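You operate a simulated robot arm through the tools that you are given. There is no shell and no other tool.

You are at the controls of a simulated robot arm. One attempt, no reset.

TASK
Swap the mushroom with the card's fault for the one before the jig, then free the tray.
Fine: faulty one into the square purple box, new one stem up; lock on FREE, then clamp open; size slide to medium; tray stays in the nest.

Only the result counts: the job must be done as asked and must still hold three seconds after the hand-in. Knocking over, shifting, dropping, spilling or breaking anything else fails it.

THE ROBOT
A 7-joint arm with a two-finger parallel gripper, fixed in place. Base frame: the origin is at the foot of the arm, x ahead of it, y to its left, z up; the work surface is at about z = 740. Lengths are in mm, angles in rad, forces in N, time in s.
Its first joint turns from -2.601 to 2.601 rad. Payload 3.43 kg.
The TCP is the grasp point between the finger pads, 30 mm short of the fingertips. In the tool frame z runs along the fingers and y along their closing line. Largest opening 94 mm; finger width 28, thickness 10; the body of the gripper, 50 by 96 mm, starts 55 mm behind the TCP.
Orientation is that of the tool frame in the base frame, as a unit quaternion [x, y, z, w]. With the fingers straight down and closing along the base's y, the tool's x points along the base's -x, its y along +y and its z along -z.

THE INTERFACE
- The arm moves only by the tool apply_moves. Its argument "moves" is a list of rows, each an object of numbers (a shift or turn left out is 0, a gripper value left out holds the last): "fingers": the finger opening in mm, from 0 to 94; "tx", "ty", "tz": the shift along the base's x, y, z in units of 400 mm (1.0 is 400 mm); "wx", "wy", "wz": the turn, a rotation vector about the base's x, y, z in units of 60 degrees (1.0 is 60 degrees). In form: [{"fingers": .., "tx": .., "ty": .., "tz": .., "wx": .., "wy": .., "wz": ..}, ...]. A call has 1 to 20 rows; each row is the pose to reach, as a shift and turn from the pose commanded when the call began. A call with a number of a shift or a turn outside -1 to 1 is refused whole. Each row takes 0.2 s and may step no farther than 50 mm and 0.15 rad from the row before; otherwise, or with a gripper value out of range, the whole call is refused. Where a pose cannot be reached the arm comes as near as it can. A force on the tool above 40 N (or 10 N above the force at the start of the call, whichever is more), or a blocked arm, ends the call early, and 0.2 s more pass. The fingers move at their own pace (about 45 mm/s each) and stop on an object; they squeeze with about 28 N. The grip force told is the motor's: it shows also when the fingers shut on nothing. Time passes only in rows, and 0.2 s behind the last, so rows that repeat a pose let the fingers close. It gives the time, the measured TCP pose, the force on the tool (base axes), the opening and the grip force at its end, in the units of the frame above (readings bear some noise), with the torque about the TCP (base axes, N m) and any sound that the robot's microphone picked up.
- Cameras (640 x 400 px; columns grow to the right, rows downward): "scene" is fixed at [407.5, -668.4, 1448.5]; the picture's right is [0.53, -0.85, 0.00], its down [-0.55, -0.34, -0.76] and it looks along [0.65, 0.41, -0.65] (base axes); focal length 374 px, centre (320, 200). "wrist" rides on the gripper at [76, 14, -102] in the tool frame; the picture's right is [-0.18, 0.98, 0.00], its down [-0.75, -0.14, -0.64] and it looks along [-0.63, -0.12, 0.77] (tool axes); focal length 243 px, centre (320, 200).
- camera(camera): a new picture of that camera. It takes no simulated time.
- point_at(camera, pixels): for up to 12 pixels [column, row] of the newest picture of that camera ("zoom" is the newest enlarged one), the place [x, y, z] in the base frame of the surface seen there, good to about 3 mm, but the place of the scene camera against the robot may be out by one fixed shift of up to 25 mm in any direction. It takes no simulated time.
- close_up(camera, box): a new picture of the part [left, top, right, bottom] of that camera's present view, enlarged. It takes no simulated time.
- close_job(): hands the job in; it is judged then, once.

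Unless the task says otherwise, let go and move clear before handing in.

The tools are called after "Call:" by a JSON object that holds its "fn" and its "kwargs". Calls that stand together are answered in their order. apply_moves: Moves the arm, as the interface text tells. Its arguments: {"type":"object","properties":{"moves":{"type":"array","items":{"type":"object","properties":{"fingers":{"type":"number"},"tx":{"type":"number"},"ty":{"type":"number"},"tz":{"type":"number"},"wx":{"type":"number"},"wy":{"type":"number"},"wz":{"type":"number"}}}}},"required":["moves"]} The other tools are called the same way: camera (camera) takes a picture; point_at (camera, pixels) gives the place of the surface under pixels of a picture; close_up (camera, box) takes an enlarged picture of a part of a camera's view; close_job () hands the job in.

At the start:

```text
time: 0.0
position: [986.4, -1.8, 1061.7]
tool_rot: [-0.001, 1.0, 0.0, 0.0]
ft_force: [0.3, 0.0, -0.6]
wrist_torque: [0.01, -0.02, -0.04]
grip_width: 93.8
grasp_force: 0.0
```

scene: 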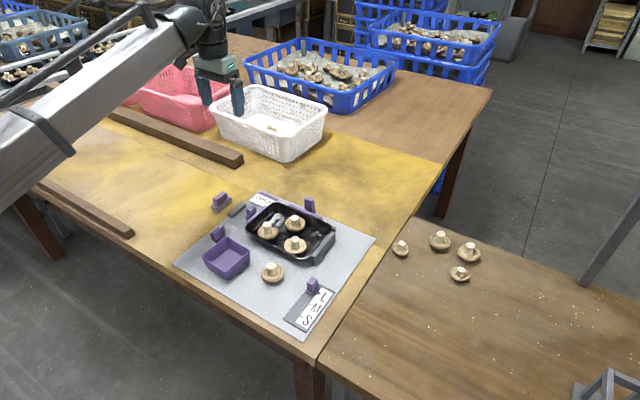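
wrist: 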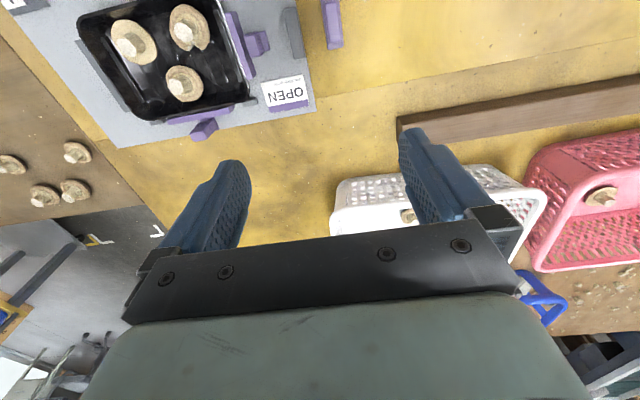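

The scene shows a jig with a tray of three mushrooms (about px 290,235), a purple box (227,258), a lone mushroom (272,272) and a size slide (312,300). I'll take close-ups to read the labels and card.

Call:
{"fn": "close_up", "kwargs": {"camera": "scene", "box": [170, 180, 380, 340]}}

Call:
{"fn": "close_up", "kwargs": {"camera": "wrist", "box": [60, 0, 360, 160]}}

Call:
{"fn": "close_up", "kwargs": {"camera": "scene", "box": [200, 180, 290, 240]}}

```text
2.50 times, centred on (275, 260) of scene
```

zoom: 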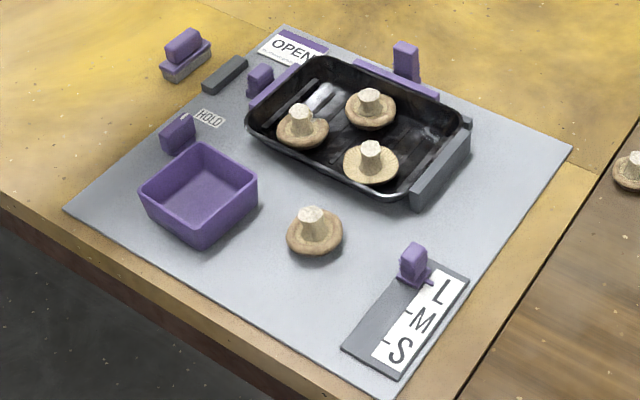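

```text
2.13 times, centred on (210, 80) of wrist
```

zoom: 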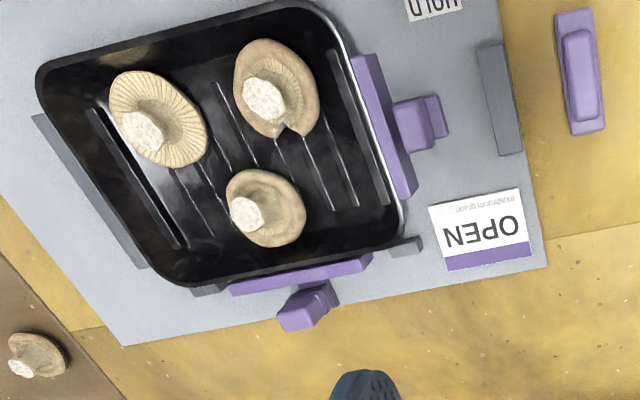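

```text
6.67 times, centred on (245, 210) of scene
```

zoom: 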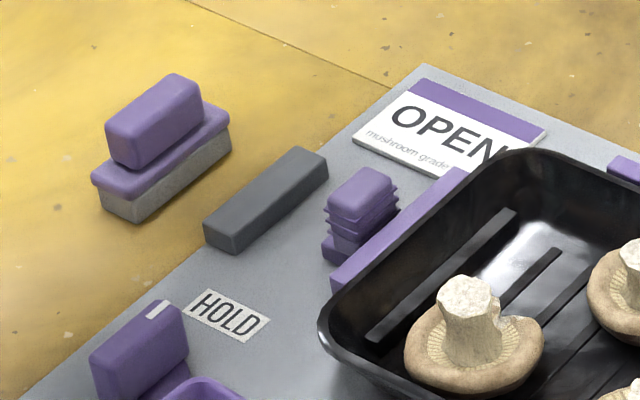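

The card says OPEN, "mushroom grade"; one tray mushroom (zoom 158,118) shows wide open gills, while another has a notch (285,130). I'll measure key points before moving for a better look.

Call:
{"fn": "camera", "kwargs": {"camera": "wrist"}}

Call:
{"fn": "point_at", "kwargs": {"camera": "wrist", "pixels": [[130, 45], [185, 30], [180, 85], [258, 42], [205, 130], [333, 20], [285, 95], [293, 30], [240, 60], [100, 140]]}}

Call:
{"fn": "point_at", "kwargs": {"camera": "scene", "pixels": [[268, 227], [295, 220], [295, 241], [272, 268], [227, 258], [218, 231], [312, 284], [222, 198], [251, 212], [309, 204], [310, 312], [180, 264]]}}

```text
taken
```

wrist: 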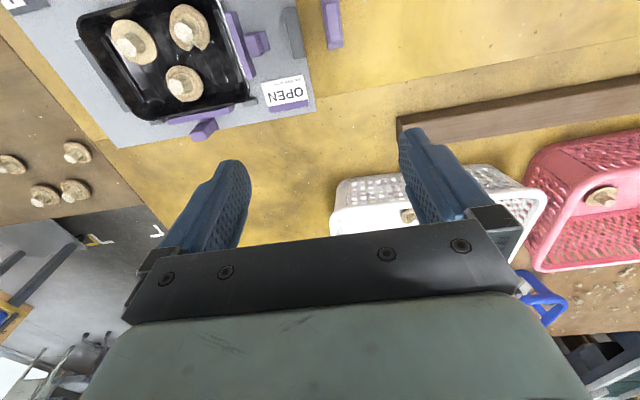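

```text
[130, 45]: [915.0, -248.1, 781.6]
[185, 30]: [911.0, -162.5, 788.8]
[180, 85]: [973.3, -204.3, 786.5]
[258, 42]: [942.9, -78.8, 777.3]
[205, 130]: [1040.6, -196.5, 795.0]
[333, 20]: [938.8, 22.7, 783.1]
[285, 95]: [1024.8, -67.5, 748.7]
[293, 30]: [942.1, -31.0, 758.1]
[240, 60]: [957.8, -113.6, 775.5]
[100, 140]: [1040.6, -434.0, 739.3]
```

```text
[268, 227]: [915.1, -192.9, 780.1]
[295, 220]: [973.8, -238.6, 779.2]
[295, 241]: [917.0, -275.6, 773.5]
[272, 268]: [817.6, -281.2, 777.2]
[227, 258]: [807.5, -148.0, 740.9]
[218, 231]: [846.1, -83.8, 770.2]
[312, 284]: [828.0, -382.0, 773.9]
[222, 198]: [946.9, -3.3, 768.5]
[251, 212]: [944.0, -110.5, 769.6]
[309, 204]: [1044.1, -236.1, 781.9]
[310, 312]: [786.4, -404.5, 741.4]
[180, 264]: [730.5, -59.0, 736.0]
```

Wrist readings put the jig around x 780–1040, y −400…−60. I'll move back and to the right at the same height so the wrist camera looks over the whole jig.

Call:
{"fn": "apply_moves", "kwargs": {"moves": [{"tx": -0.094, "ty": -0.05, "fingers": 94}, {"tx": -0.189, "ty": -0.1}, {"tx": -0.283, "ty": -0.15}, {"tx": -0.378, "ty": -0.2}, {"tx": -0.472, "ty": -0.25}, {"tx": -0.567, "ty": -0.3}, {"tx": -0.661, "ty": -0.35}, {"tx": -0.756, "ty": -0.4}, {"tx": -0.85, "ty": -0.45}, {"tx": -0.85, "ty": -0.45}]}}

Call:
{"fn": "camera", "kwargs": {"camera": "wrist"}}

```text
time: 2.2
position: [647.8, -181.8, 1061.0]
tool_rot: [0.0, 1.0, 0.0, 0.0]
ft_force: [0.7, 0.1, -0.7]
wrist_torque: [-0.02, -0.01, 0.02]
grip_width: 93.9
grasp_force: 0.1
```

```text
taken
```

wrist: 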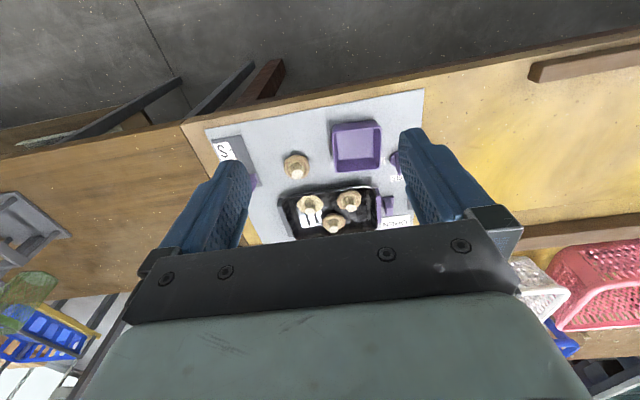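

The fingers now hide parts of the jig (rows 130+). I'll shift forward to about (880,−200,1000) so the jig sits in the clear top part of the picture.

Call:
{"fn": "apply_moves", "kwargs": {"moves": [{"tx": 0.1, "tz": -0.02}, {"tx": 0.2, "tz": -0.05}, {"tx": 0.3, "tz": -0.08}, {"tx": 0.4, "ty": -0.02, "tz": -0.1}, {"tx": 0.5, "ty": -0.04, "tz": -0.12}, {"tx": 0.58, "ty": -0.05, "tz": -0.15}, {"tx": 0.58, "ty": -0.05, "tz": -0.15}]}}

Call:
{"fn": "camera", "kwargs": {"camera": "wrist"}}

Call:
{"fn": "close_up", "kwargs": {"camera": "wrist", "box": [160, 0, 460, 190]}}

```text
time: 3.8
position: [880.1, -199.5, 1003.4]
tool_rot: [0.0, 1.0, 0.0, 0.0]
ft_force: [-0.3, -0.6, 0.7]
wrist_torque: [0.02, -0.03, -0.02]
grip_width: 93.7
grasp_force: 0.1
```

```text
taken
```

wrist: 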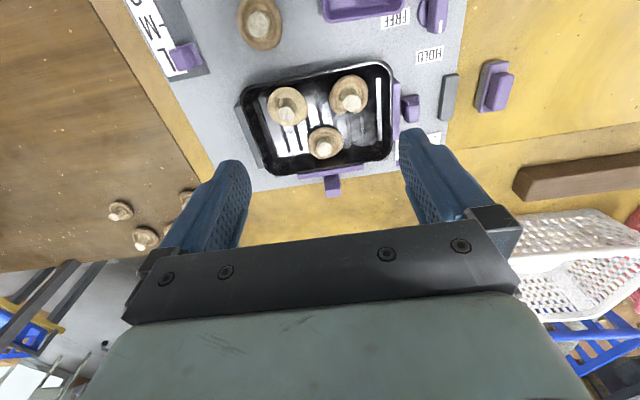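

```text
2.11 times, centred on (310, 95) of wrist
```

zoom: 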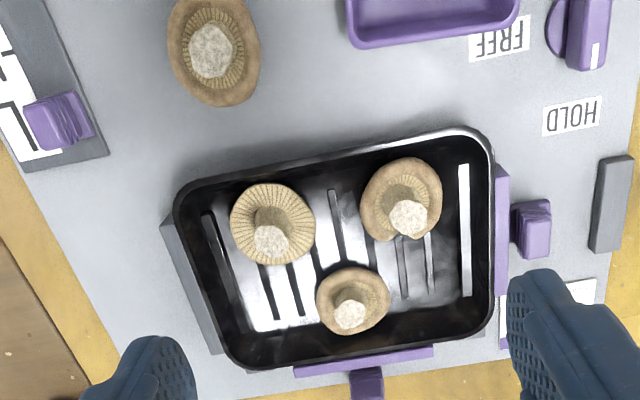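

The jig is clear: knob with white mark toward HOLD (zoom 595,55), FREE label left of it, size slide at L, tray with clamp bars right (500,230) and bottom (365,360). I'll zoom in on each mechanism.

Call:
{"fn": "close_up", "kwargs": {"camera": "wrist", "box": [375, 0, 525, 100]}}

Call:
{"fn": "close_up", "kwargs": {"camera": "wrist", "box": [360, 60, 480, 140]}}

Call:
{"fn": "close_up", "kwargs": {"camera": "wrist", "box": [230, 60, 380, 200]}}

Call:
{"fn": "close_up", "kwargs": {"camera": "scene", "box": [280, 190, 350, 270]}}

Call:
{"fn": "close_up", "kwargs": {"camera": "scene", "box": [275, 260, 345, 335]}}

Call:
{"fn": "point_at", "kwargs": {"camera": "wrist", "pixels": [[293, 113], [352, 100], [323, 149], [259, 24], [411, 107], [334, 184], [436, 12], [185, 54], [499, 88], [449, 97], [365, 5], [400, 110]]}}

```text
4.00 times, centred on (450, 50) of wrist
```

zoom: 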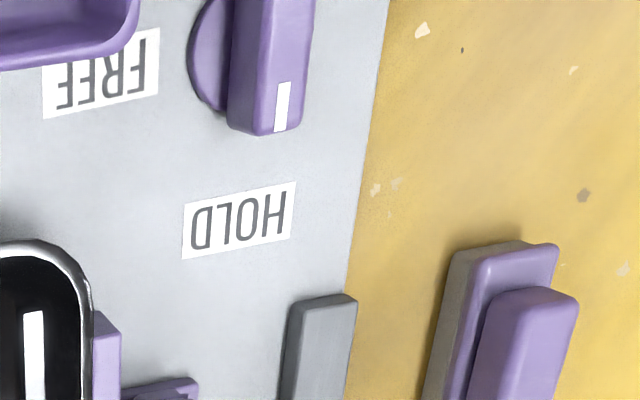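

```text
5.00 times, centred on (420, 100) of wrist
```

zoom: 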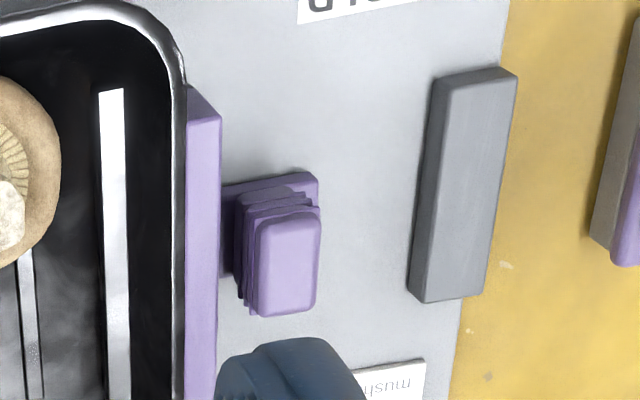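

```text
2.86 times, centred on (305, 130) of wrist
```

zoom: 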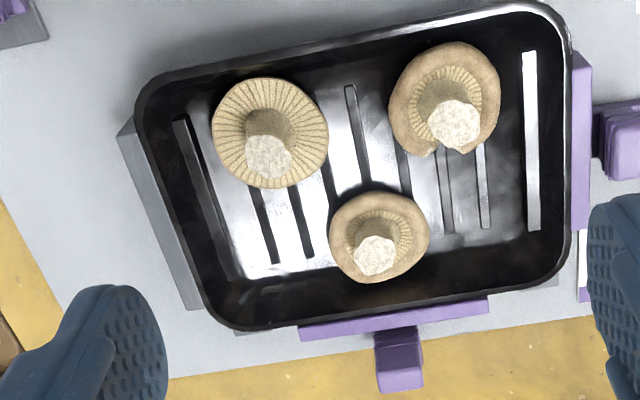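

```text
5.00 times, centred on (315, 230) of scene
```

zoom: 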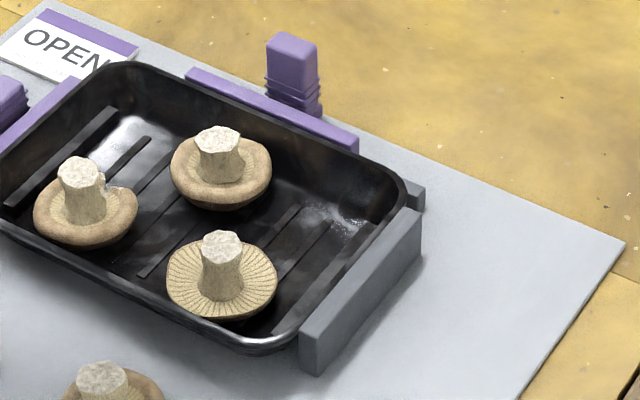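

```text
5.33 times, centred on (310, 298) of scene
```

zoom: 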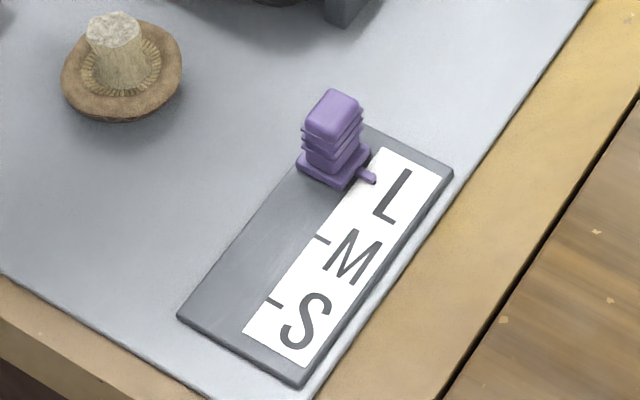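

```text
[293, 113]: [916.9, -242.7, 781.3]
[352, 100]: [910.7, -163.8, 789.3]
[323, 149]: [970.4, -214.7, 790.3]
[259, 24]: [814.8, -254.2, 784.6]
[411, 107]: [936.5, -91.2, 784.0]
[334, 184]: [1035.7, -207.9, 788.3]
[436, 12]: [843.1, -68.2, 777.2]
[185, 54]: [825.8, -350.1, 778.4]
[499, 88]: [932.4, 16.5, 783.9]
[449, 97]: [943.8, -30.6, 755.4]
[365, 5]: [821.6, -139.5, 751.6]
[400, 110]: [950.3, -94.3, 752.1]
```

The card fault is OPEN; the tray mushroom at wrist (290,105) has fully exposed gills and a flat cap. There are two purple bars with handles (right at 936,−91 and far at 1036,−208), so I'll go lower and closer to see which is the movable clamp.

Call:
{"fn": "apply_moves", "kwargs": {"moves": [{"tx": 0.08, "tz": -0.08, "ty": 0.05}, {"tx": 0.16, "tz": -0.14, "ty": 0.1}, {"tx": 0.22, "tz": -0.2, "ty": 0.12}, {"tx": 0.22, "tz": -0.2, "ty": 0.12}]}}

Call:
{"fn": "camera", "kwargs": {"camera": "wrist"}}

Call:
{"fn": "close_up", "kwargs": {"camera": "wrist", "box": [220, 40, 420, 200]}}

```text
time: 4.8
position: [968.8, -153.4, 920.7]
tool_rot: [0.0, 1.0, 0.0, 0.0]
ft_force: [0.0, -0.7, -0.5]
wrist_torque: [0.0, 0.0, 0.0]
grip_width: 94.0
grasp_force: 0.0
```

```text
taken
```

wrist: 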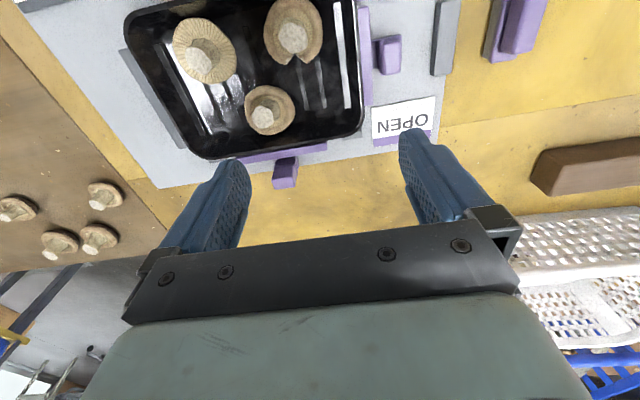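

```text
2.50 times, centred on (320, 120) of wrist
```

zoom: 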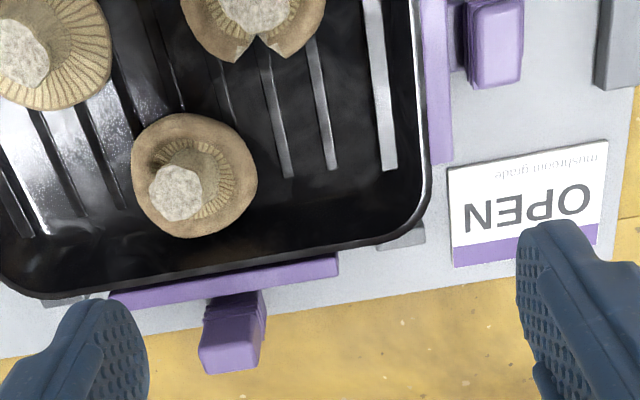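

The far bar sits between grey wall ends (zoom 60,300 and 405,237), so it is still unclear what it is. I'll magnify both handles from the scene camera to see how they are mounted.

Call:
{"fn": "close_up", "kwargs": {"camera": "scene", "box": [290, 190, 340, 225]}}

Call:
{"fn": "close_up", "kwargs": {"camera": "scene", "box": [230, 190, 280, 225]}}

Call:
{"fn": "close_up", "kwargs": {"camera": "scene", "box": [200, 185, 250, 250]}}

Call:
{"fn": "point_at", "kwargs": {"camera": "wrist", "pixels": [[286, 168], [285, 180], [270, 153], [316, 145], [250, 158], [382, 134], [366, 60], [366, 95], [388, 55], [397, 30], [403, 115], [445, 40]]}}

```text
11.43 times, centred on (315, 208) of scene
```

zoom: 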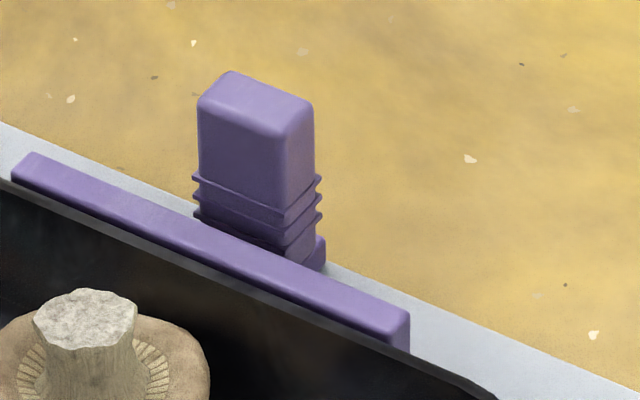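

```text
11.43 times, centred on (255, 208) of scene
```

zoom: 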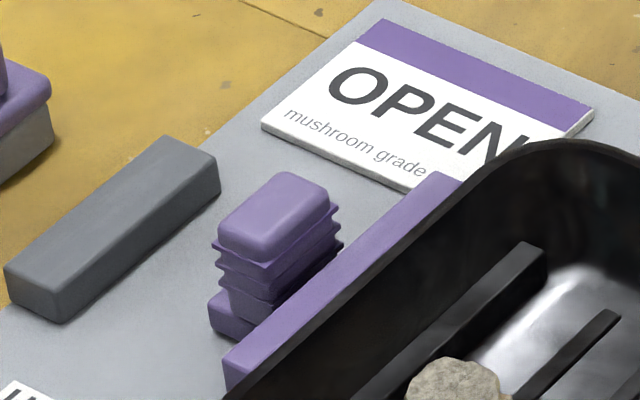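

```text
6.15 times, centred on (225, 218) of scene
```

zoom: 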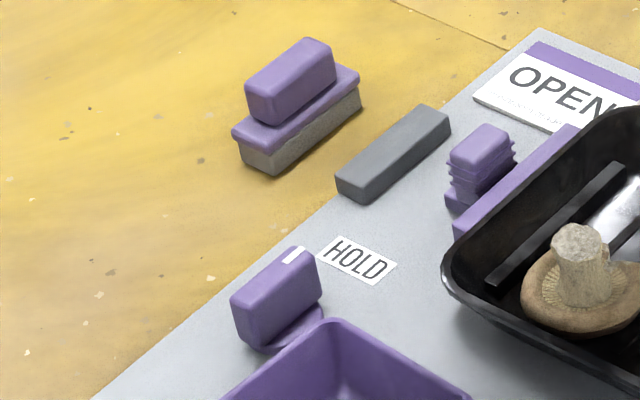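

```text
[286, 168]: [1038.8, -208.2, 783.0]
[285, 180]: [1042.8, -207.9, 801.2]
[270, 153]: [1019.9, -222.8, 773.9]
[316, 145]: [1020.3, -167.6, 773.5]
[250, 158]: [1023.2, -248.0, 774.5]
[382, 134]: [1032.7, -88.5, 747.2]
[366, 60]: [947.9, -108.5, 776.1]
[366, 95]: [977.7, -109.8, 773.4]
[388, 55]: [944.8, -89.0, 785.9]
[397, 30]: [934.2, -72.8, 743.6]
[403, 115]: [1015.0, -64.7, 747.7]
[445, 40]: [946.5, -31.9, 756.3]
```

Both handles share the same style; the right one has a grey stop 45 mm behind it, and the tray's opposite (−y) side has a grey wall, suggesting it is the sliding clamp. Next I'll view the knob, labels and box from above.

Call:
{"fn": "apply_moves", "kwargs": {"moves": [{"tx": -0.1, "ty": 0.04}, {"tx": -0.2, "ty": 0.08}, {"tx": -0.28, "ty": 0.12}, {"tx": -0.28, "ty": 0.12}]}}

Call:
{"fn": "camera", "kwargs": {"camera": "wrist"}}

Call:
{"fn": "close_up", "kwargs": {"camera": "wrist", "box": [180, 0, 420, 150]}}

```text
time: 5.8
position: [857.5, -105.6, 920.0]
tool_rot: [0.0, 1.0, 0.0, 0.0]
ft_force: [0.3, -0.6, -0.6]
wrist_torque: [0.0, 0.01, 0.0]
grip_width: 94.1
grasp_force: 0.0
```

```text
taken
```

wrist: 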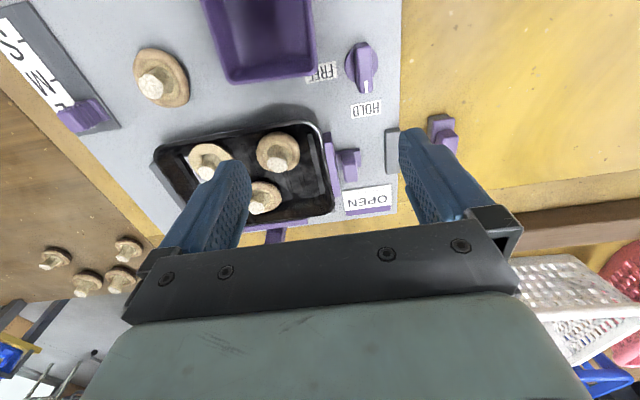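

```text
2.67 times, centred on (300, 75) of wrist
```

zoom: 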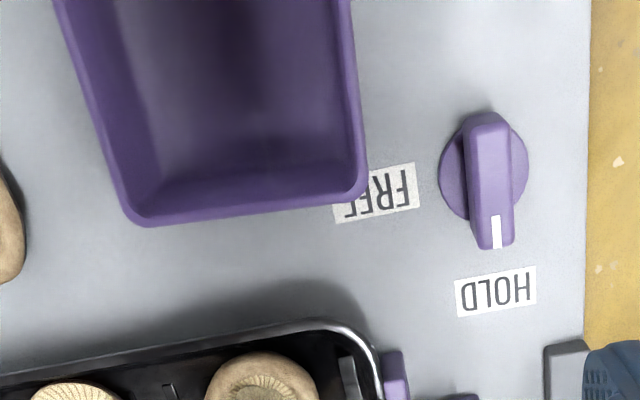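

Call:
{"fn": "point_at", "kwargs": {"camera": "wrist", "pixels": [[362, 49], [362, 65], [366, 84], [352, 66], [376, 66], [365, 109], [325, 72], [310, 71], [313, 40], [232, 80], [270, 78], [270, 40]]}}

Call:
{"fn": "point_at", "kwargs": {"camera": "zoom", "pixels": [[487, 118], [490, 180], [496, 245], [445, 168], [527, 168], [505, 182], [475, 182], [340, 20], [355, 185], [140, 215]]}}

Call:
{"fn": "close_up", "kwargs": {"camera": "wrist", "box": [290, 20, 410, 130]}}

```text
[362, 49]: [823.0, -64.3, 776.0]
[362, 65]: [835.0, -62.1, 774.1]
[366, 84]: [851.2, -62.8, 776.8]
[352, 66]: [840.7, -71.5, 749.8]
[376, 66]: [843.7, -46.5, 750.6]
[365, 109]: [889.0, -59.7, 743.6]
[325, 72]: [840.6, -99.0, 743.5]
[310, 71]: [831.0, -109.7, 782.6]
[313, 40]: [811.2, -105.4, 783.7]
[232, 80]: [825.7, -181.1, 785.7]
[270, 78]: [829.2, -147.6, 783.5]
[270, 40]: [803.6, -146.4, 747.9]
```

```text
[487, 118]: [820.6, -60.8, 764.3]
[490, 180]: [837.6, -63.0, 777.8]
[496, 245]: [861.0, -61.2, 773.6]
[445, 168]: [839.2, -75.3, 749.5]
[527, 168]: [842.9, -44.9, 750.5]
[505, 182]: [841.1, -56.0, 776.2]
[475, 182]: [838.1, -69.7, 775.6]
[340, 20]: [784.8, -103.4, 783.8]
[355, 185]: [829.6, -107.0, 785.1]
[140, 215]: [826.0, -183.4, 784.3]
```

```text
3.64 times, centred on (350, 75) of wrist
```

zoom: 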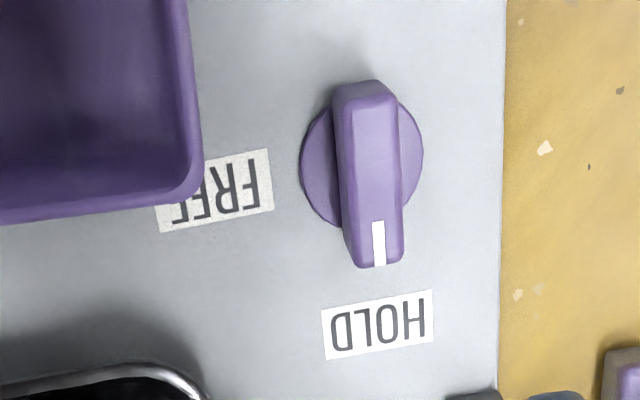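

The knob's grip bar runs along x from (820,−61) to (861,−61), top z≈777, width about 15 mm, so FREE is a 90° clockwise turn. I'll now view the mushrooms and slide from above.

Call:
{"fn": "apply_moves", "kwargs": {"moves": [{"ty": -0.1, "tx": 0.03}, {"ty": -0.2, "tx": 0.06}, {"ty": -0.3, "tx": 0.08}, {"ty": -0.36, "tx": 0.08}, {"ty": -0.36, "tx": 0.08}]}}

Call:
{"fn": "camera", "kwargs": {"camera": "wrist"}}

Call:
{"fn": "close_up", "kwargs": {"camera": "wrist", "box": [220, 0, 420, 130]}}

```text
time: 7.0
position: [888.3, -248.7, 921.5]
tool_rot: [0.0, 1.0, 0.0, -0.001]
ft_force: [-0.9, 0.0, -0.3]
wrist_torque: [0.0, -0.01, -0.01]
grip_width: 94.3
grasp_force: 0.0
```

```text
taken
```

wrist: 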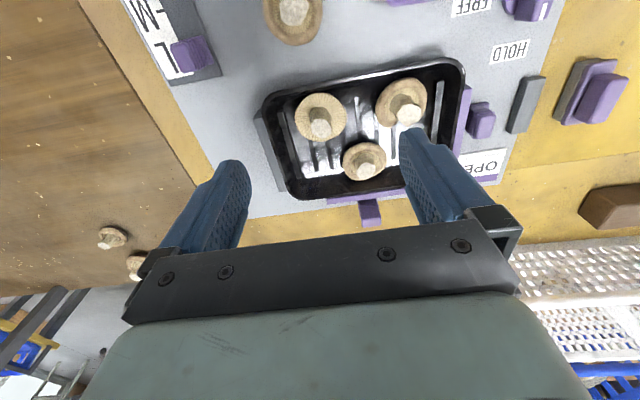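

```text
3.08 times, centred on (320, 65) of wrist
```

zoom: 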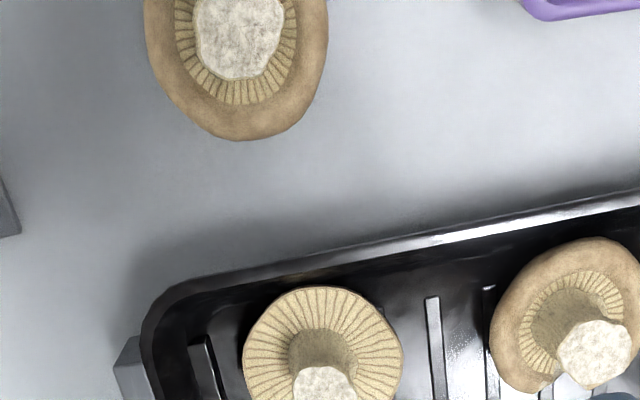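

Call:
{"fn": "close_up", "kwargs": {"camera": "wrist", "box": [250, 50, 430, 210]}}

Call:
{"fn": "point_at", "kwargs": {"camera": "wrist", "pixels": [[320, 129], [322, 112], [296, 117], [346, 117], [320, 95], [293, 12], [294, 42], [320, 20], [268, 20], [318, 82], [260, 115], [284, 185]]}}

Call:
{"fn": "point_at", "kwargs": {"camera": "wrist", "pixels": [[365, 168], [407, 111], [345, 130], [340, 90], [188, 50], [200, 65], [178, 72], [215, 73], [150, 30], [352, 192], [300, 158], [366, 212]]}}

```text
2.50 times, centred on (340, 130) of wrist
```

zoom: 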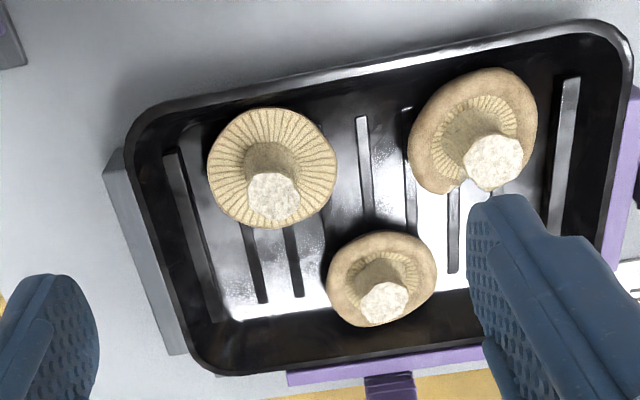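

```text
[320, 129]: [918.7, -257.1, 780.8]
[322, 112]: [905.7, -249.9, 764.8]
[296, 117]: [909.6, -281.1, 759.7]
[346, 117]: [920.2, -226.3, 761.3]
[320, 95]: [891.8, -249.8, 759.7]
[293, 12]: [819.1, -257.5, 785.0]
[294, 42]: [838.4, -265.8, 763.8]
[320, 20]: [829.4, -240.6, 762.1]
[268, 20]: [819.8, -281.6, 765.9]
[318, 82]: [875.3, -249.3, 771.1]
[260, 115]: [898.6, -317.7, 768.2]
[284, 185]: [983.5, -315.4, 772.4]
```

```text
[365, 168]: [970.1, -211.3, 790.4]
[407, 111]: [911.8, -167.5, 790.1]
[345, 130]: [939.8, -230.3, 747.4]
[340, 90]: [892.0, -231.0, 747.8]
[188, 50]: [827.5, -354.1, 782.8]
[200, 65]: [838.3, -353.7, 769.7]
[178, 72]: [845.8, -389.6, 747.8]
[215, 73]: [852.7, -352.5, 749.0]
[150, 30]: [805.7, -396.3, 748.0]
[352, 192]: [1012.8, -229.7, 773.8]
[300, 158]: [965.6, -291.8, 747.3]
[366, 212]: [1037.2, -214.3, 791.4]
```

The open‑gilled mushroom's stem top is at about (918,−255,781) with the gill plane at z≈760; its neighbours are at least 28 mm clear. I'll go above it with the fingers at 56 mm and check before descending.

Call:
{"fn": "apply_moves", "kwargs": {"moves": [{"tx": 0.03, "ty": -0.006, "tz": -0.05, "fingers": 56}, {"tx": 0.06, "ty": -0.01, "tz": -0.12}, {"tx": 0.0725, "ty": -0.014, "tz": -0.19}, {"tx": 0.0725, "ty": -0.014, "tz": -0.19}]}}

Call:
{"fn": "camera", "kwargs": {"camera": "wrist"}}

Call:
{"fn": "close_up", "kwargs": {"camera": "scene", "box": [210, 140, 370, 290]}}

```text
time: 8.0
position: [918.3, -254.2, 844.8]
tool_rot: [0.0, 1.0, 0.0, 0.0]
ft_force: [0.1, 0.4, 0.4]
wrist_torque: [-0.01, 0.06, 0.04]
grip_width: 56.2
grasp_force: 0.0
```

```text
taken
```

wrist: 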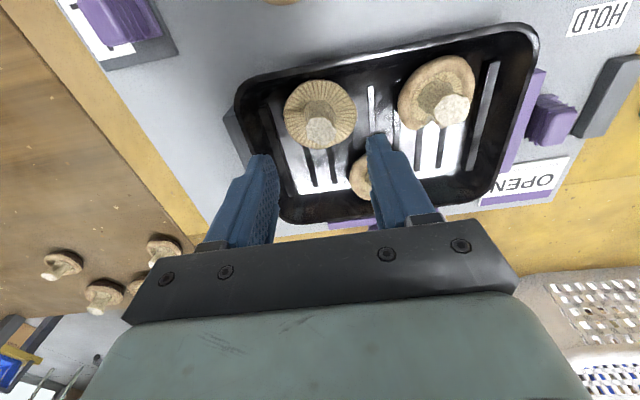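

```text
2.67 times, centred on (290, 215) of scene
```

zoom: 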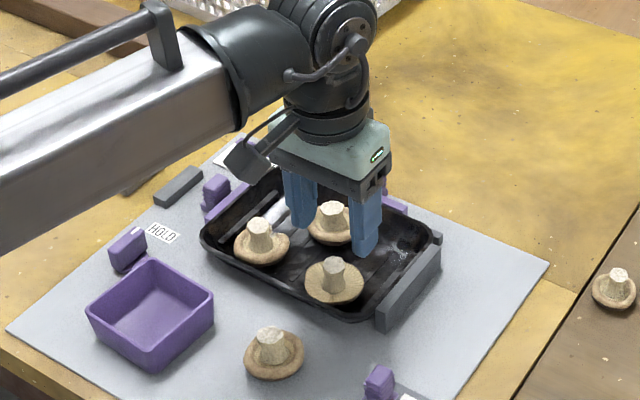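

The stem top shows at (322,130), close to the expected point under the TCP (320,136). I'll measure it once more from this closer view.

Call:
{"fn": "point_at", "kwargs": {"camera": "wrist", "pixels": [[322, 130], [309, 130], [335, 129], [322, 119], [321, 141], [319, 105], [319, 81], [286, 115], [355, 112]]}}

Call:
{"fn": "close_up", "kwargs": {"camera": "wrist", "box": [260, 60, 400, 200]}}

```text
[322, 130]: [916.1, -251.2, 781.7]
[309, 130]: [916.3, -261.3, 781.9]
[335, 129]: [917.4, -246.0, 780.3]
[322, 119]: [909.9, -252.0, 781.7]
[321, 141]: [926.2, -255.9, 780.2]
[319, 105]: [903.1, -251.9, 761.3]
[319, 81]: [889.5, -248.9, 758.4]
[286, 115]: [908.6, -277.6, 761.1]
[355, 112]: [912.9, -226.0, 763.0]
```

```text
2.86 times, centred on (330, 130) of wrist
```

zoom: 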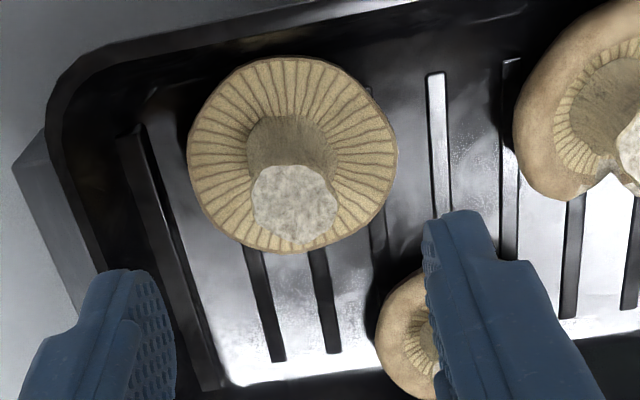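

The stem is centred at (917,−253.5), within 1 mm of the TCP. I'll descend to z≈794 (tips just above the gills at 761) and close.

Call:
{"fn": "apply_moves", "kwargs": {"moves": [{"tx": -0.003, "tz": -0.05, "fingers": 56}, {"tx": -0.003, "tz": -0.1}, {"tx": -0.003, "tz": -0.127}, {"tx": -0.003, "tz": -0.127}, {"tx": -0.003, "tz": -0.127, "fingers": 8}, {"tx": -0.003, "tz": -0.127, "fingers": 8}, {"tx": -0.003, "tz": -0.127, "fingers": 8}, {"tx": -0.003, "tz": -0.127, "fingers": 8}]}}

Call:
{"fn": "camera", "kwargs": {"camera": "wrist"}}

```text
time: 9.8
position: [916.9, -254.0, 794.5]
tool_rot: [0.0, 1.0, 0.0, 0.0]
ft_force: [-0.6, 0.1, 0.1]
wrist_torque: [0.02, 0.0, -0.02]
grip_width: 19.9
grasp_force: 11.9
```

```text
taken
```

wrist: 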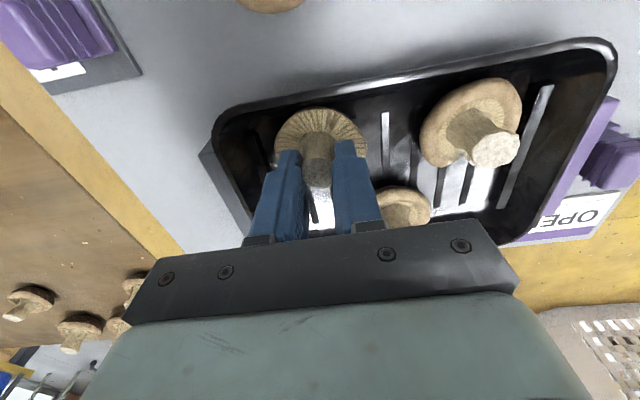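

The stem is held at 19.9 mm opening. I'll hold briefly for full grip, then lift 90 mm.

Call:
{"fn": "apply_moves", "kwargs": {"moves": [{"fingers": 8}, {"fingers": 8}, {"tz": 0.02}, {"tz": 0.06}, {"tz": 0.12}, {"tz": 0.18}, {"tz": 0.23}, {"tz": 0.23}]}}

Call:
{"fn": "camera", "kwargs": {"camera": "wrist"}}

Call:
{"fn": "camera", "kwargs": {"camera": "scene"}}

```text
time: 11.6
position: [913.9, -254.7, 886.5]
tool_rot: [0.001, 1.0, 0.0, 0.0]
ft_force: [-0.1, 0.0, 0.1]
wrist_torque: [0.01, 0.0, 0.02]
grip_width: 19.9
grasp_force: 12.8
```

```text
taken
```

wrist: 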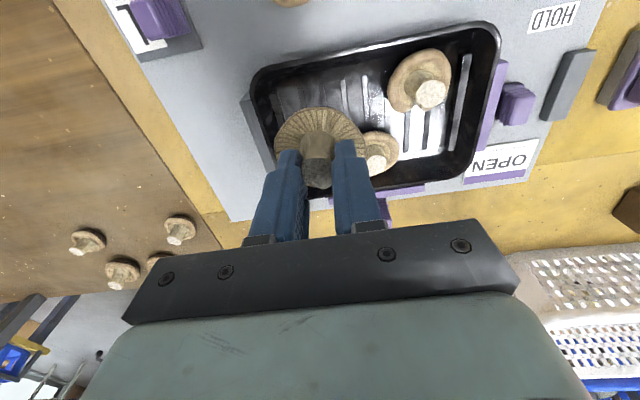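

```text
taken
```

scene: 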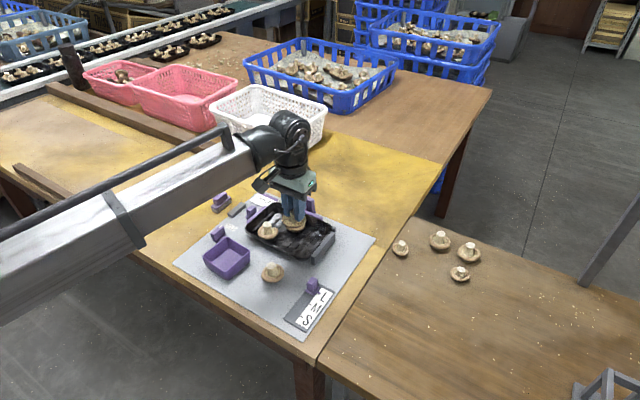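

The mushroom is lifted and held (19.9 mm). I'll carry it over near the box at height and look at the box rim from there.

Call:
{"fn": "apply_moves", "kwargs": {"moves": [{"tx": -0.06, "ty": 0.075}, {"tx": -0.12, "ty": 0.15}, {"tx": -0.17, "ty": 0.22}, {"tx": -0.2, "ty": 0.27}, {"tx": -0.2, "ty": 0.27}]}}

Call:
{"fn": "camera", "kwargs": {"camera": "wrist"}}

Call:
{"fn": "camera", "kwargs": {"camera": "scene"}}

```text
time: 12.8
position: [836.2, -147.3, 887.2]
tool_rot: [0.0, 1.0, 0.0, 0.001]
ft_force: [-0.6, 0.8, -0.5]
wrist_torque: [0.01, 0.0, 0.0]
grip_width: 19.9
grasp_force: 12.3
```

```text
taken
```

wrist: 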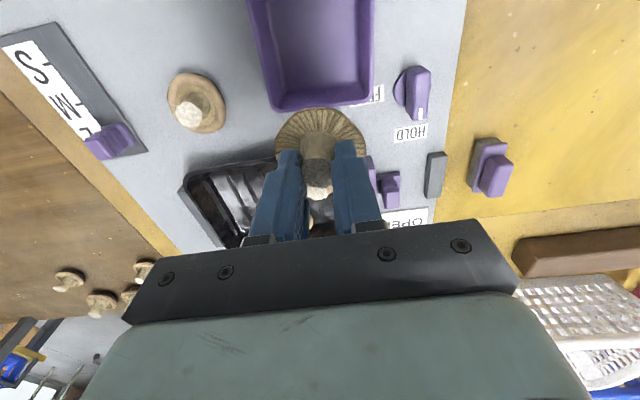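

```text
taken
```

scene: 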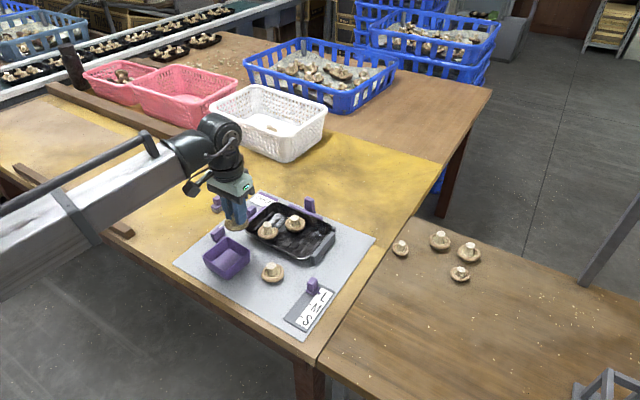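

Call:
{"fn": "point_at", "kwargs": {"camera": "wrist", "pixels": [[275, 108], [368, 100], [374, 30], [262, 60], [372, 60], [318, 104], [290, 20], [340, 40], [256, 30]]}}

Call:
{"fn": "point_at", "kwargs": {"camera": "scene", "pixels": [[204, 255], [228, 238], [249, 252], [226, 271], [229, 279], [226, 257]]}}

Call:
{"fn": "close_up", "kwargs": {"camera": "scene", "box": [190, 225, 300, 300]}}

```text
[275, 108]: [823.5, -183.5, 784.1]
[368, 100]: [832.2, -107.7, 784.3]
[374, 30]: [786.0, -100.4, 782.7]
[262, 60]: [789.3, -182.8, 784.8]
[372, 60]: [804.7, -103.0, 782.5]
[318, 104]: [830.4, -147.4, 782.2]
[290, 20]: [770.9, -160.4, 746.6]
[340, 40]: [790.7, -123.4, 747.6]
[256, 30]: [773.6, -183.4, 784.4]
```

```text
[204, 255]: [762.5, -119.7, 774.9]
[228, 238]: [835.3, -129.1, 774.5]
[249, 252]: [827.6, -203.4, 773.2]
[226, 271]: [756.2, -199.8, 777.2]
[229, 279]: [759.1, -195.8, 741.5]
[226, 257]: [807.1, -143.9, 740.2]
```

```text
5.33 times, centred on (245, 262) of scene
```

zoom: 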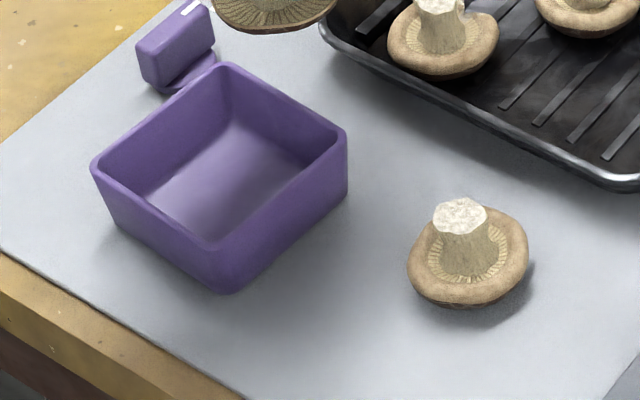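

Wrist and scene readings put the box centre at (791,−143), floor z≈747, rim 784. I'll move over it, lower to TCP z≈796 and open only to 34 mm so the fingers stay clear of the walls.

Call:
{"fn": "apply_moves", "kwargs": {"moves": [{"tx": -0.06, "ty": 0.006}, {"tx": -0.108, "ty": 0.011}, {"tx": -0.108, "ty": 0.011}, {"tx": -0.108, "ty": 0.011, "tz": -0.08}, {"tx": -0.108, "ty": 0.011, "tz": -0.15}, {"tx": -0.108, "ty": 0.011, "tz": -0.2}, {"tx": -0.108, "ty": 0.011, "tz": -0.226}, {"tx": -0.108, "ty": 0.011, "tz": -0.226}]}}

Call:
{"fn": "camera", "kwargs": {"camera": "wrist"}}

Call:
{"fn": "close_up", "kwargs": {"camera": "scene", "box": [170, 200, 300, 300]}}

```text
time: 14.6
position: [792.2, -142.8, 796.0]
tool_rot: [-0.001, 1.0, 0.0, 0.0]
ft_force: [-0.3, 0.4, -0.3]
wrist_torque: [0.01, -0.01, 0.01]
grip_width: 20.0
grasp_force: 11.4
```

```text
taken
```

wrist: 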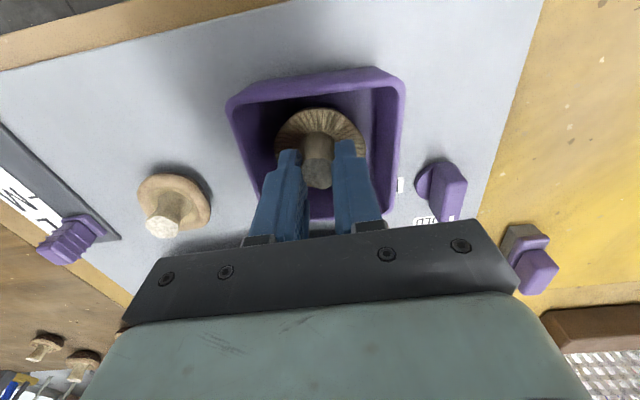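

```text
4.00 times, centred on (235, 250) of scene
```

zoom: 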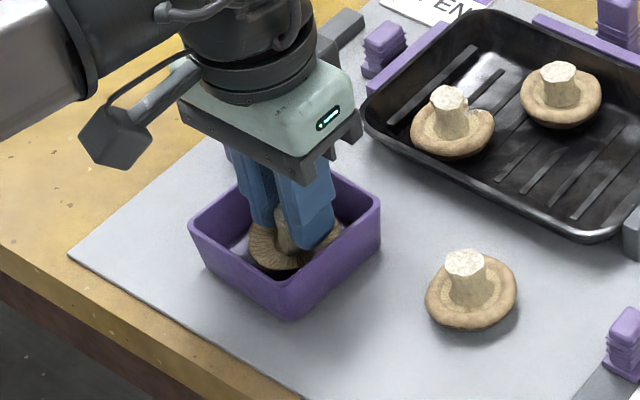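

The mushroom is centred inside the box near its floor with no contact force. I'll open slightly and lift straight out.

Call:
{"fn": "apply_moves", "kwargs": {"moves": [{"fingers": 32}, {"fingers": 32}, {"fingers": 32}, {"tz": 0.03}, {"tz": 0.1}, {"tz": 0.2}, {"tz": 0.25}, {"tz": 0.25}]}}

Call:
{"fn": "camera", "kwargs": {"camera": "wrist"}}

Call:
{"fn": "close_up", "kwargs": {"camera": "scene", "box": [170, 200, 300, 300]}}

```text
time: 16.4
position: [790.7, -142.6, 895.9]
tool_rot: [0.0, 1.0, 0.0, 0.0]
ft_force: [1.3, -0.2, -0.4]
wrist_torque: [-0.03, -0.01, 0.0]
grip_width: 31.8
grasp_force: 0.0
```

```text
taken
```

wrist: 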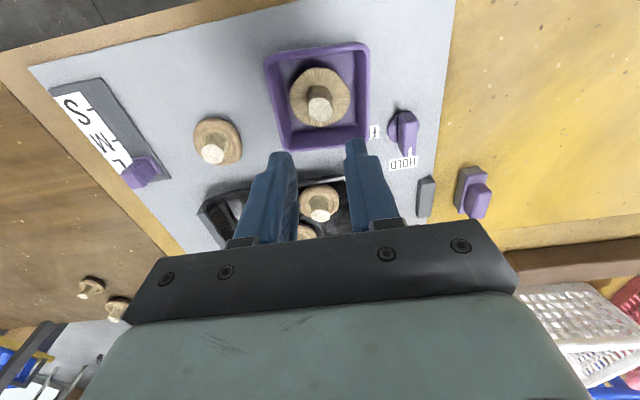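

```text
4.00 times, centred on (235, 250) of scene
```

zoom: 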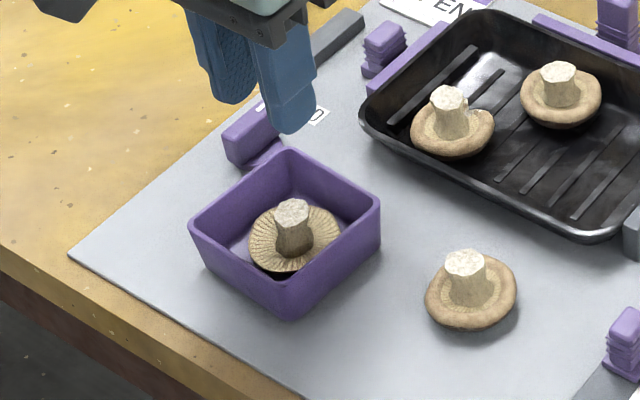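

The faulty mushroom sits in the box. Now I'll measure the new one at (213,152).

Call:
{"fn": "point_at", "kwargs": {"camera": "wrist", "pixels": [[213, 152], [205, 152], [222, 152], [213, 143], [213, 161], [218, 118], [195, 145], [241, 140]]}}

Call:
{"fn": "apply_moves", "kwargs": {"moves": [{"tx": 0.02, "ty": -0.09, "fingers": 56}, {"tx": 0.045, "ty": -0.18}, {"tx": 0.065, "ty": -0.285, "tz": -0.06}, {"tx": 0.065, "ty": -0.285, "tz": -0.13}, {"tx": 0.065, "ty": -0.285, "tz": -0.13}]}}

Call:
{"fn": "camera", "kwargs": {"camera": "wrist"}}

Call:
{"fn": "close_up", "kwargs": {"camera": "wrist", "box": [260, 60, 400, 200]}}

```text
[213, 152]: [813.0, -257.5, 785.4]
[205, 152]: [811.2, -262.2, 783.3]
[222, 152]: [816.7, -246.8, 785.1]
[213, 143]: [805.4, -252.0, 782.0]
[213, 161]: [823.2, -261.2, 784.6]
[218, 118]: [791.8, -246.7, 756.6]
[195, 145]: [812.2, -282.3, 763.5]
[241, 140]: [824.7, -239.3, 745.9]
```

```text
time: 17.6
position: [817.5, -255.9, 844.3]
tool_rot: [-0.001, 1.0, 0.0, 0.0]
ft_force: [0.0, -0.5, 0.3]
wrist_torque: [0.03, -0.01, -0.03]
grip_width: 56.1
grasp_force: 0.1
```

```text
taken
```

wrist: 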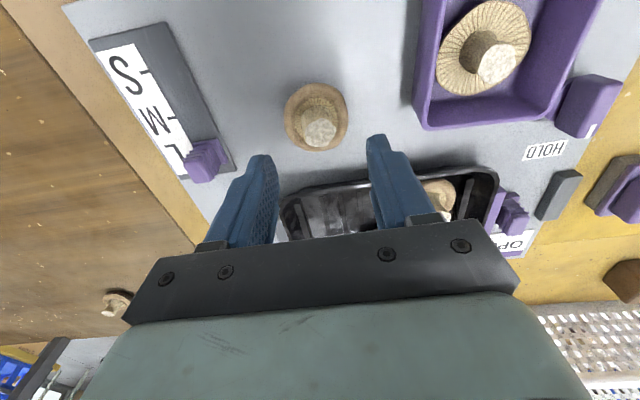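

```text
2.86 times, centred on (330, 130) of wrist
```

zoom: 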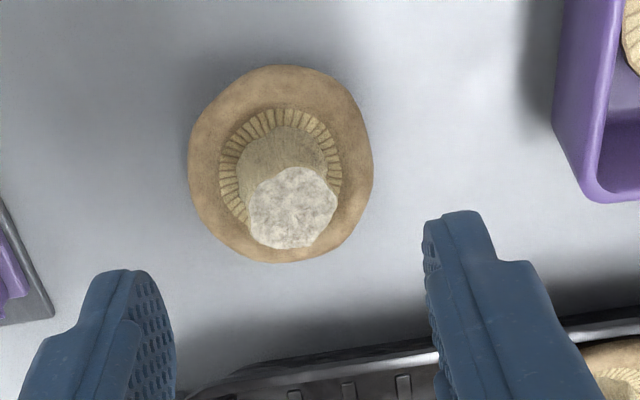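

Call:
{"fn": "point_at", "kwargs": {"camera": "zoom", "pixels": [[292, 207], [255, 207], [330, 207], [290, 175], [290, 242], [282, 150], [200, 170], [365, 160], [280, 75], [240, 200]]}}

```text
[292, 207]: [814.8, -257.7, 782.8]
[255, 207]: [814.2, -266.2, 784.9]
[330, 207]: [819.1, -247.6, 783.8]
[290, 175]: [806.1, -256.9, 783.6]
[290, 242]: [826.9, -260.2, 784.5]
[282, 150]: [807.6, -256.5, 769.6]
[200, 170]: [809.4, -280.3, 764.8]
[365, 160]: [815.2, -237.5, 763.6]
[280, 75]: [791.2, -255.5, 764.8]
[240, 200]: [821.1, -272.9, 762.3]
```

The new stem is centred at (816,−257.5), top z≈784, cap rim z≈765; the TCP is over it. I'll descend to z≈798 and grip.

Call:
{"fn": "apply_moves", "kwargs": {"moves": [{"tx": -0.002, "tz": -0.05, "fingers": 56}, {"tx": -0.002, "tz": -0.1}, {"tx": -0.002, "tz": -0.116}, {"tx": -0.002, "tz": -0.116}, {"tx": -0.002, "tz": -0.116, "fingers": 8}, {"tx": -0.002, "tz": -0.116}, {"tx": -0.002, "tz": -0.116}, {"tx": -0.002, "tz": -0.116}, {"tx": -0.002, "tz": -0.116}, {"tx": -0.002, "tz": -0.116}]}}

Call:
{"fn": "camera", "kwargs": {"camera": "wrist"}}

```text
time: 19.8
position: [817.4, -256.4, 797.4]
tool_rot: [-0.001, 1.0, 0.0, 0.001]
ft_force: [-0.2, -0.5, 3.4]
wrist_torque: [-0.05, 0.0, 0.02]
grip_width: 19.7
grasp_force: 12.0
```

```text
taken
```

wrist: 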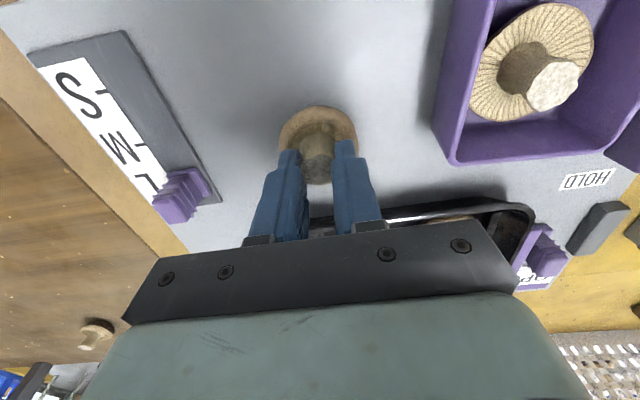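

The new mushroom is gripped (19.7 mm). I'll lift 90 mm and carry it over the empty spot at (917,−254).

Call:
{"fn": "apply_moves", "kwargs": {"moves": [{"tz": 0.03}, {"tz": 0.1}, {"tz": 0.18}, {"tz": 0.23}, {"tz": 0.23, "tx": 0.08}, {"tz": 0.23, "tx": 0.16, "ty": 0.005}, {"tz": 0.23, "tx": 0.22, "ty": 0.007}, {"tz": 0.23, "tx": 0.25, "ty": 0.007}, {"tz": 0.23, "tx": 0.25, "ty": 0.007}]}}

Call:
{"fn": "camera", "kwargs": {"camera": "wrist"}}

Call:
{"fn": "close_up", "kwargs": {"camera": "scene", "box": [210, 160, 370, 290]}}

```text
time: 21.8
position: [918.0, -254.3, 888.8]
tool_rot: [0.0, 1.0, 0.0, 0.0]
ft_force: [-0.6, -0.2, 0.2]
wrist_torque: [0.0, 0.0, 0.0]
grip_width: 19.8
grasp_force: 11.9
```

```text
taken
```

wrist: 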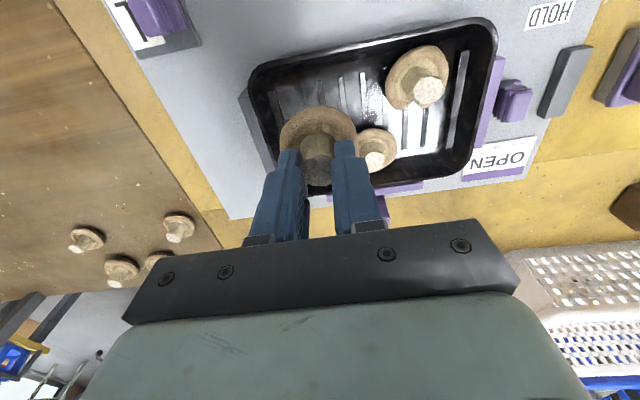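

```text
3.08 times, centred on (290, 225) of scene
```

zoom: 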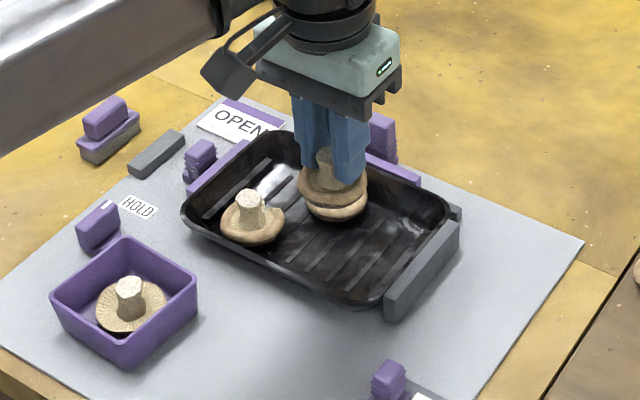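

The new mushroom is over the slot with clear space around. I'll lower to about 2 mm above the expected floor contact.

Call:
{"fn": "apply_moves", "kwargs": {"moves": [{"tz": -0.08}, {"tz": -0.15}, {"tz": -0.2}, {"tz": -0.215}, {"tz": -0.215}]}}

Call:
{"fn": "close_up", "kwargs": {"camera": "scene", "box": [240, 180, 350, 280]}}

Call:
{"fn": "camera", "kwargs": {"camera": "wrist"}}

```text
time: 23.0
position: [918.1, -254.0, 803.5]
tool_rot: [0.0, 1.0, 0.0, 0.0]
ft_force: [-0.4, 0.1, 0.1]
wrist_torque: [-0.01, 0.01, 0.03]
grip_width: 19.8
grasp_force: 11.6
```

```text
4.00 times, centred on (295, 230) of scene
```

zoom: 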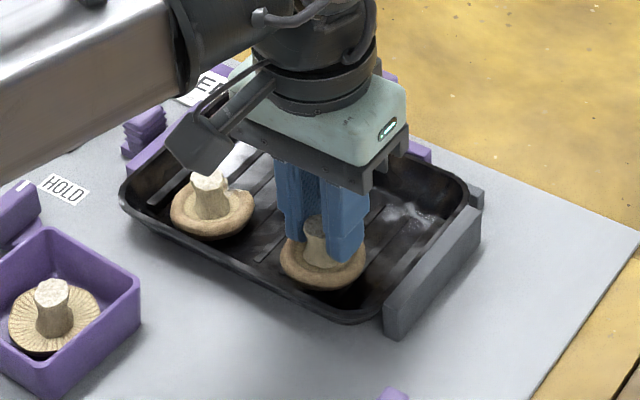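

```text
taken
```

wrist: 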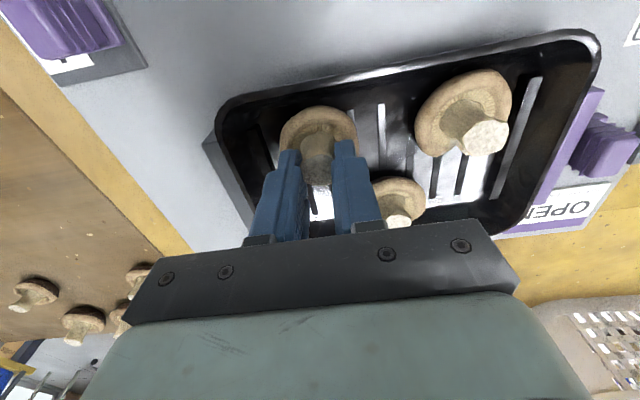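

No contact yet (force about 0). I'll lower in 1 mm steps to feel the tray floor.

Call:
{"fn": "apply_moves", "kwargs": {"moves": [{"tz": -0.0025}, {"tz": -0.005}, {"tz": -0.005}]}}

```text
time: 23.8
position: [918.4, -253.9, 802.2]
tool_rot: [0.0, 1.0, -0.001, -0.001]
ft_force: [0.7, -0.4, 0.7]
wrist_torque: [-0.05, -0.03, 0.0]
grip_width: 20.0
grasp_force: 11.6
```

Call:
{"fn": "apply_moves", "kwargs": {"moves": [{"tz": -0.0025}, {"tz": -0.005}, {"tz": -0.005}]}}

```text
time: 24.6
position: [916.6, -253.7, 800.0]
tool_rot: [0.0, 1.0, 0.0, 0.001]
ft_force: [0.3, -0.2, 10.9]
wrist_torque: [-0.06, -0.03, 0.04]
grip_width: 20.0
grasp_force: 12.1
```

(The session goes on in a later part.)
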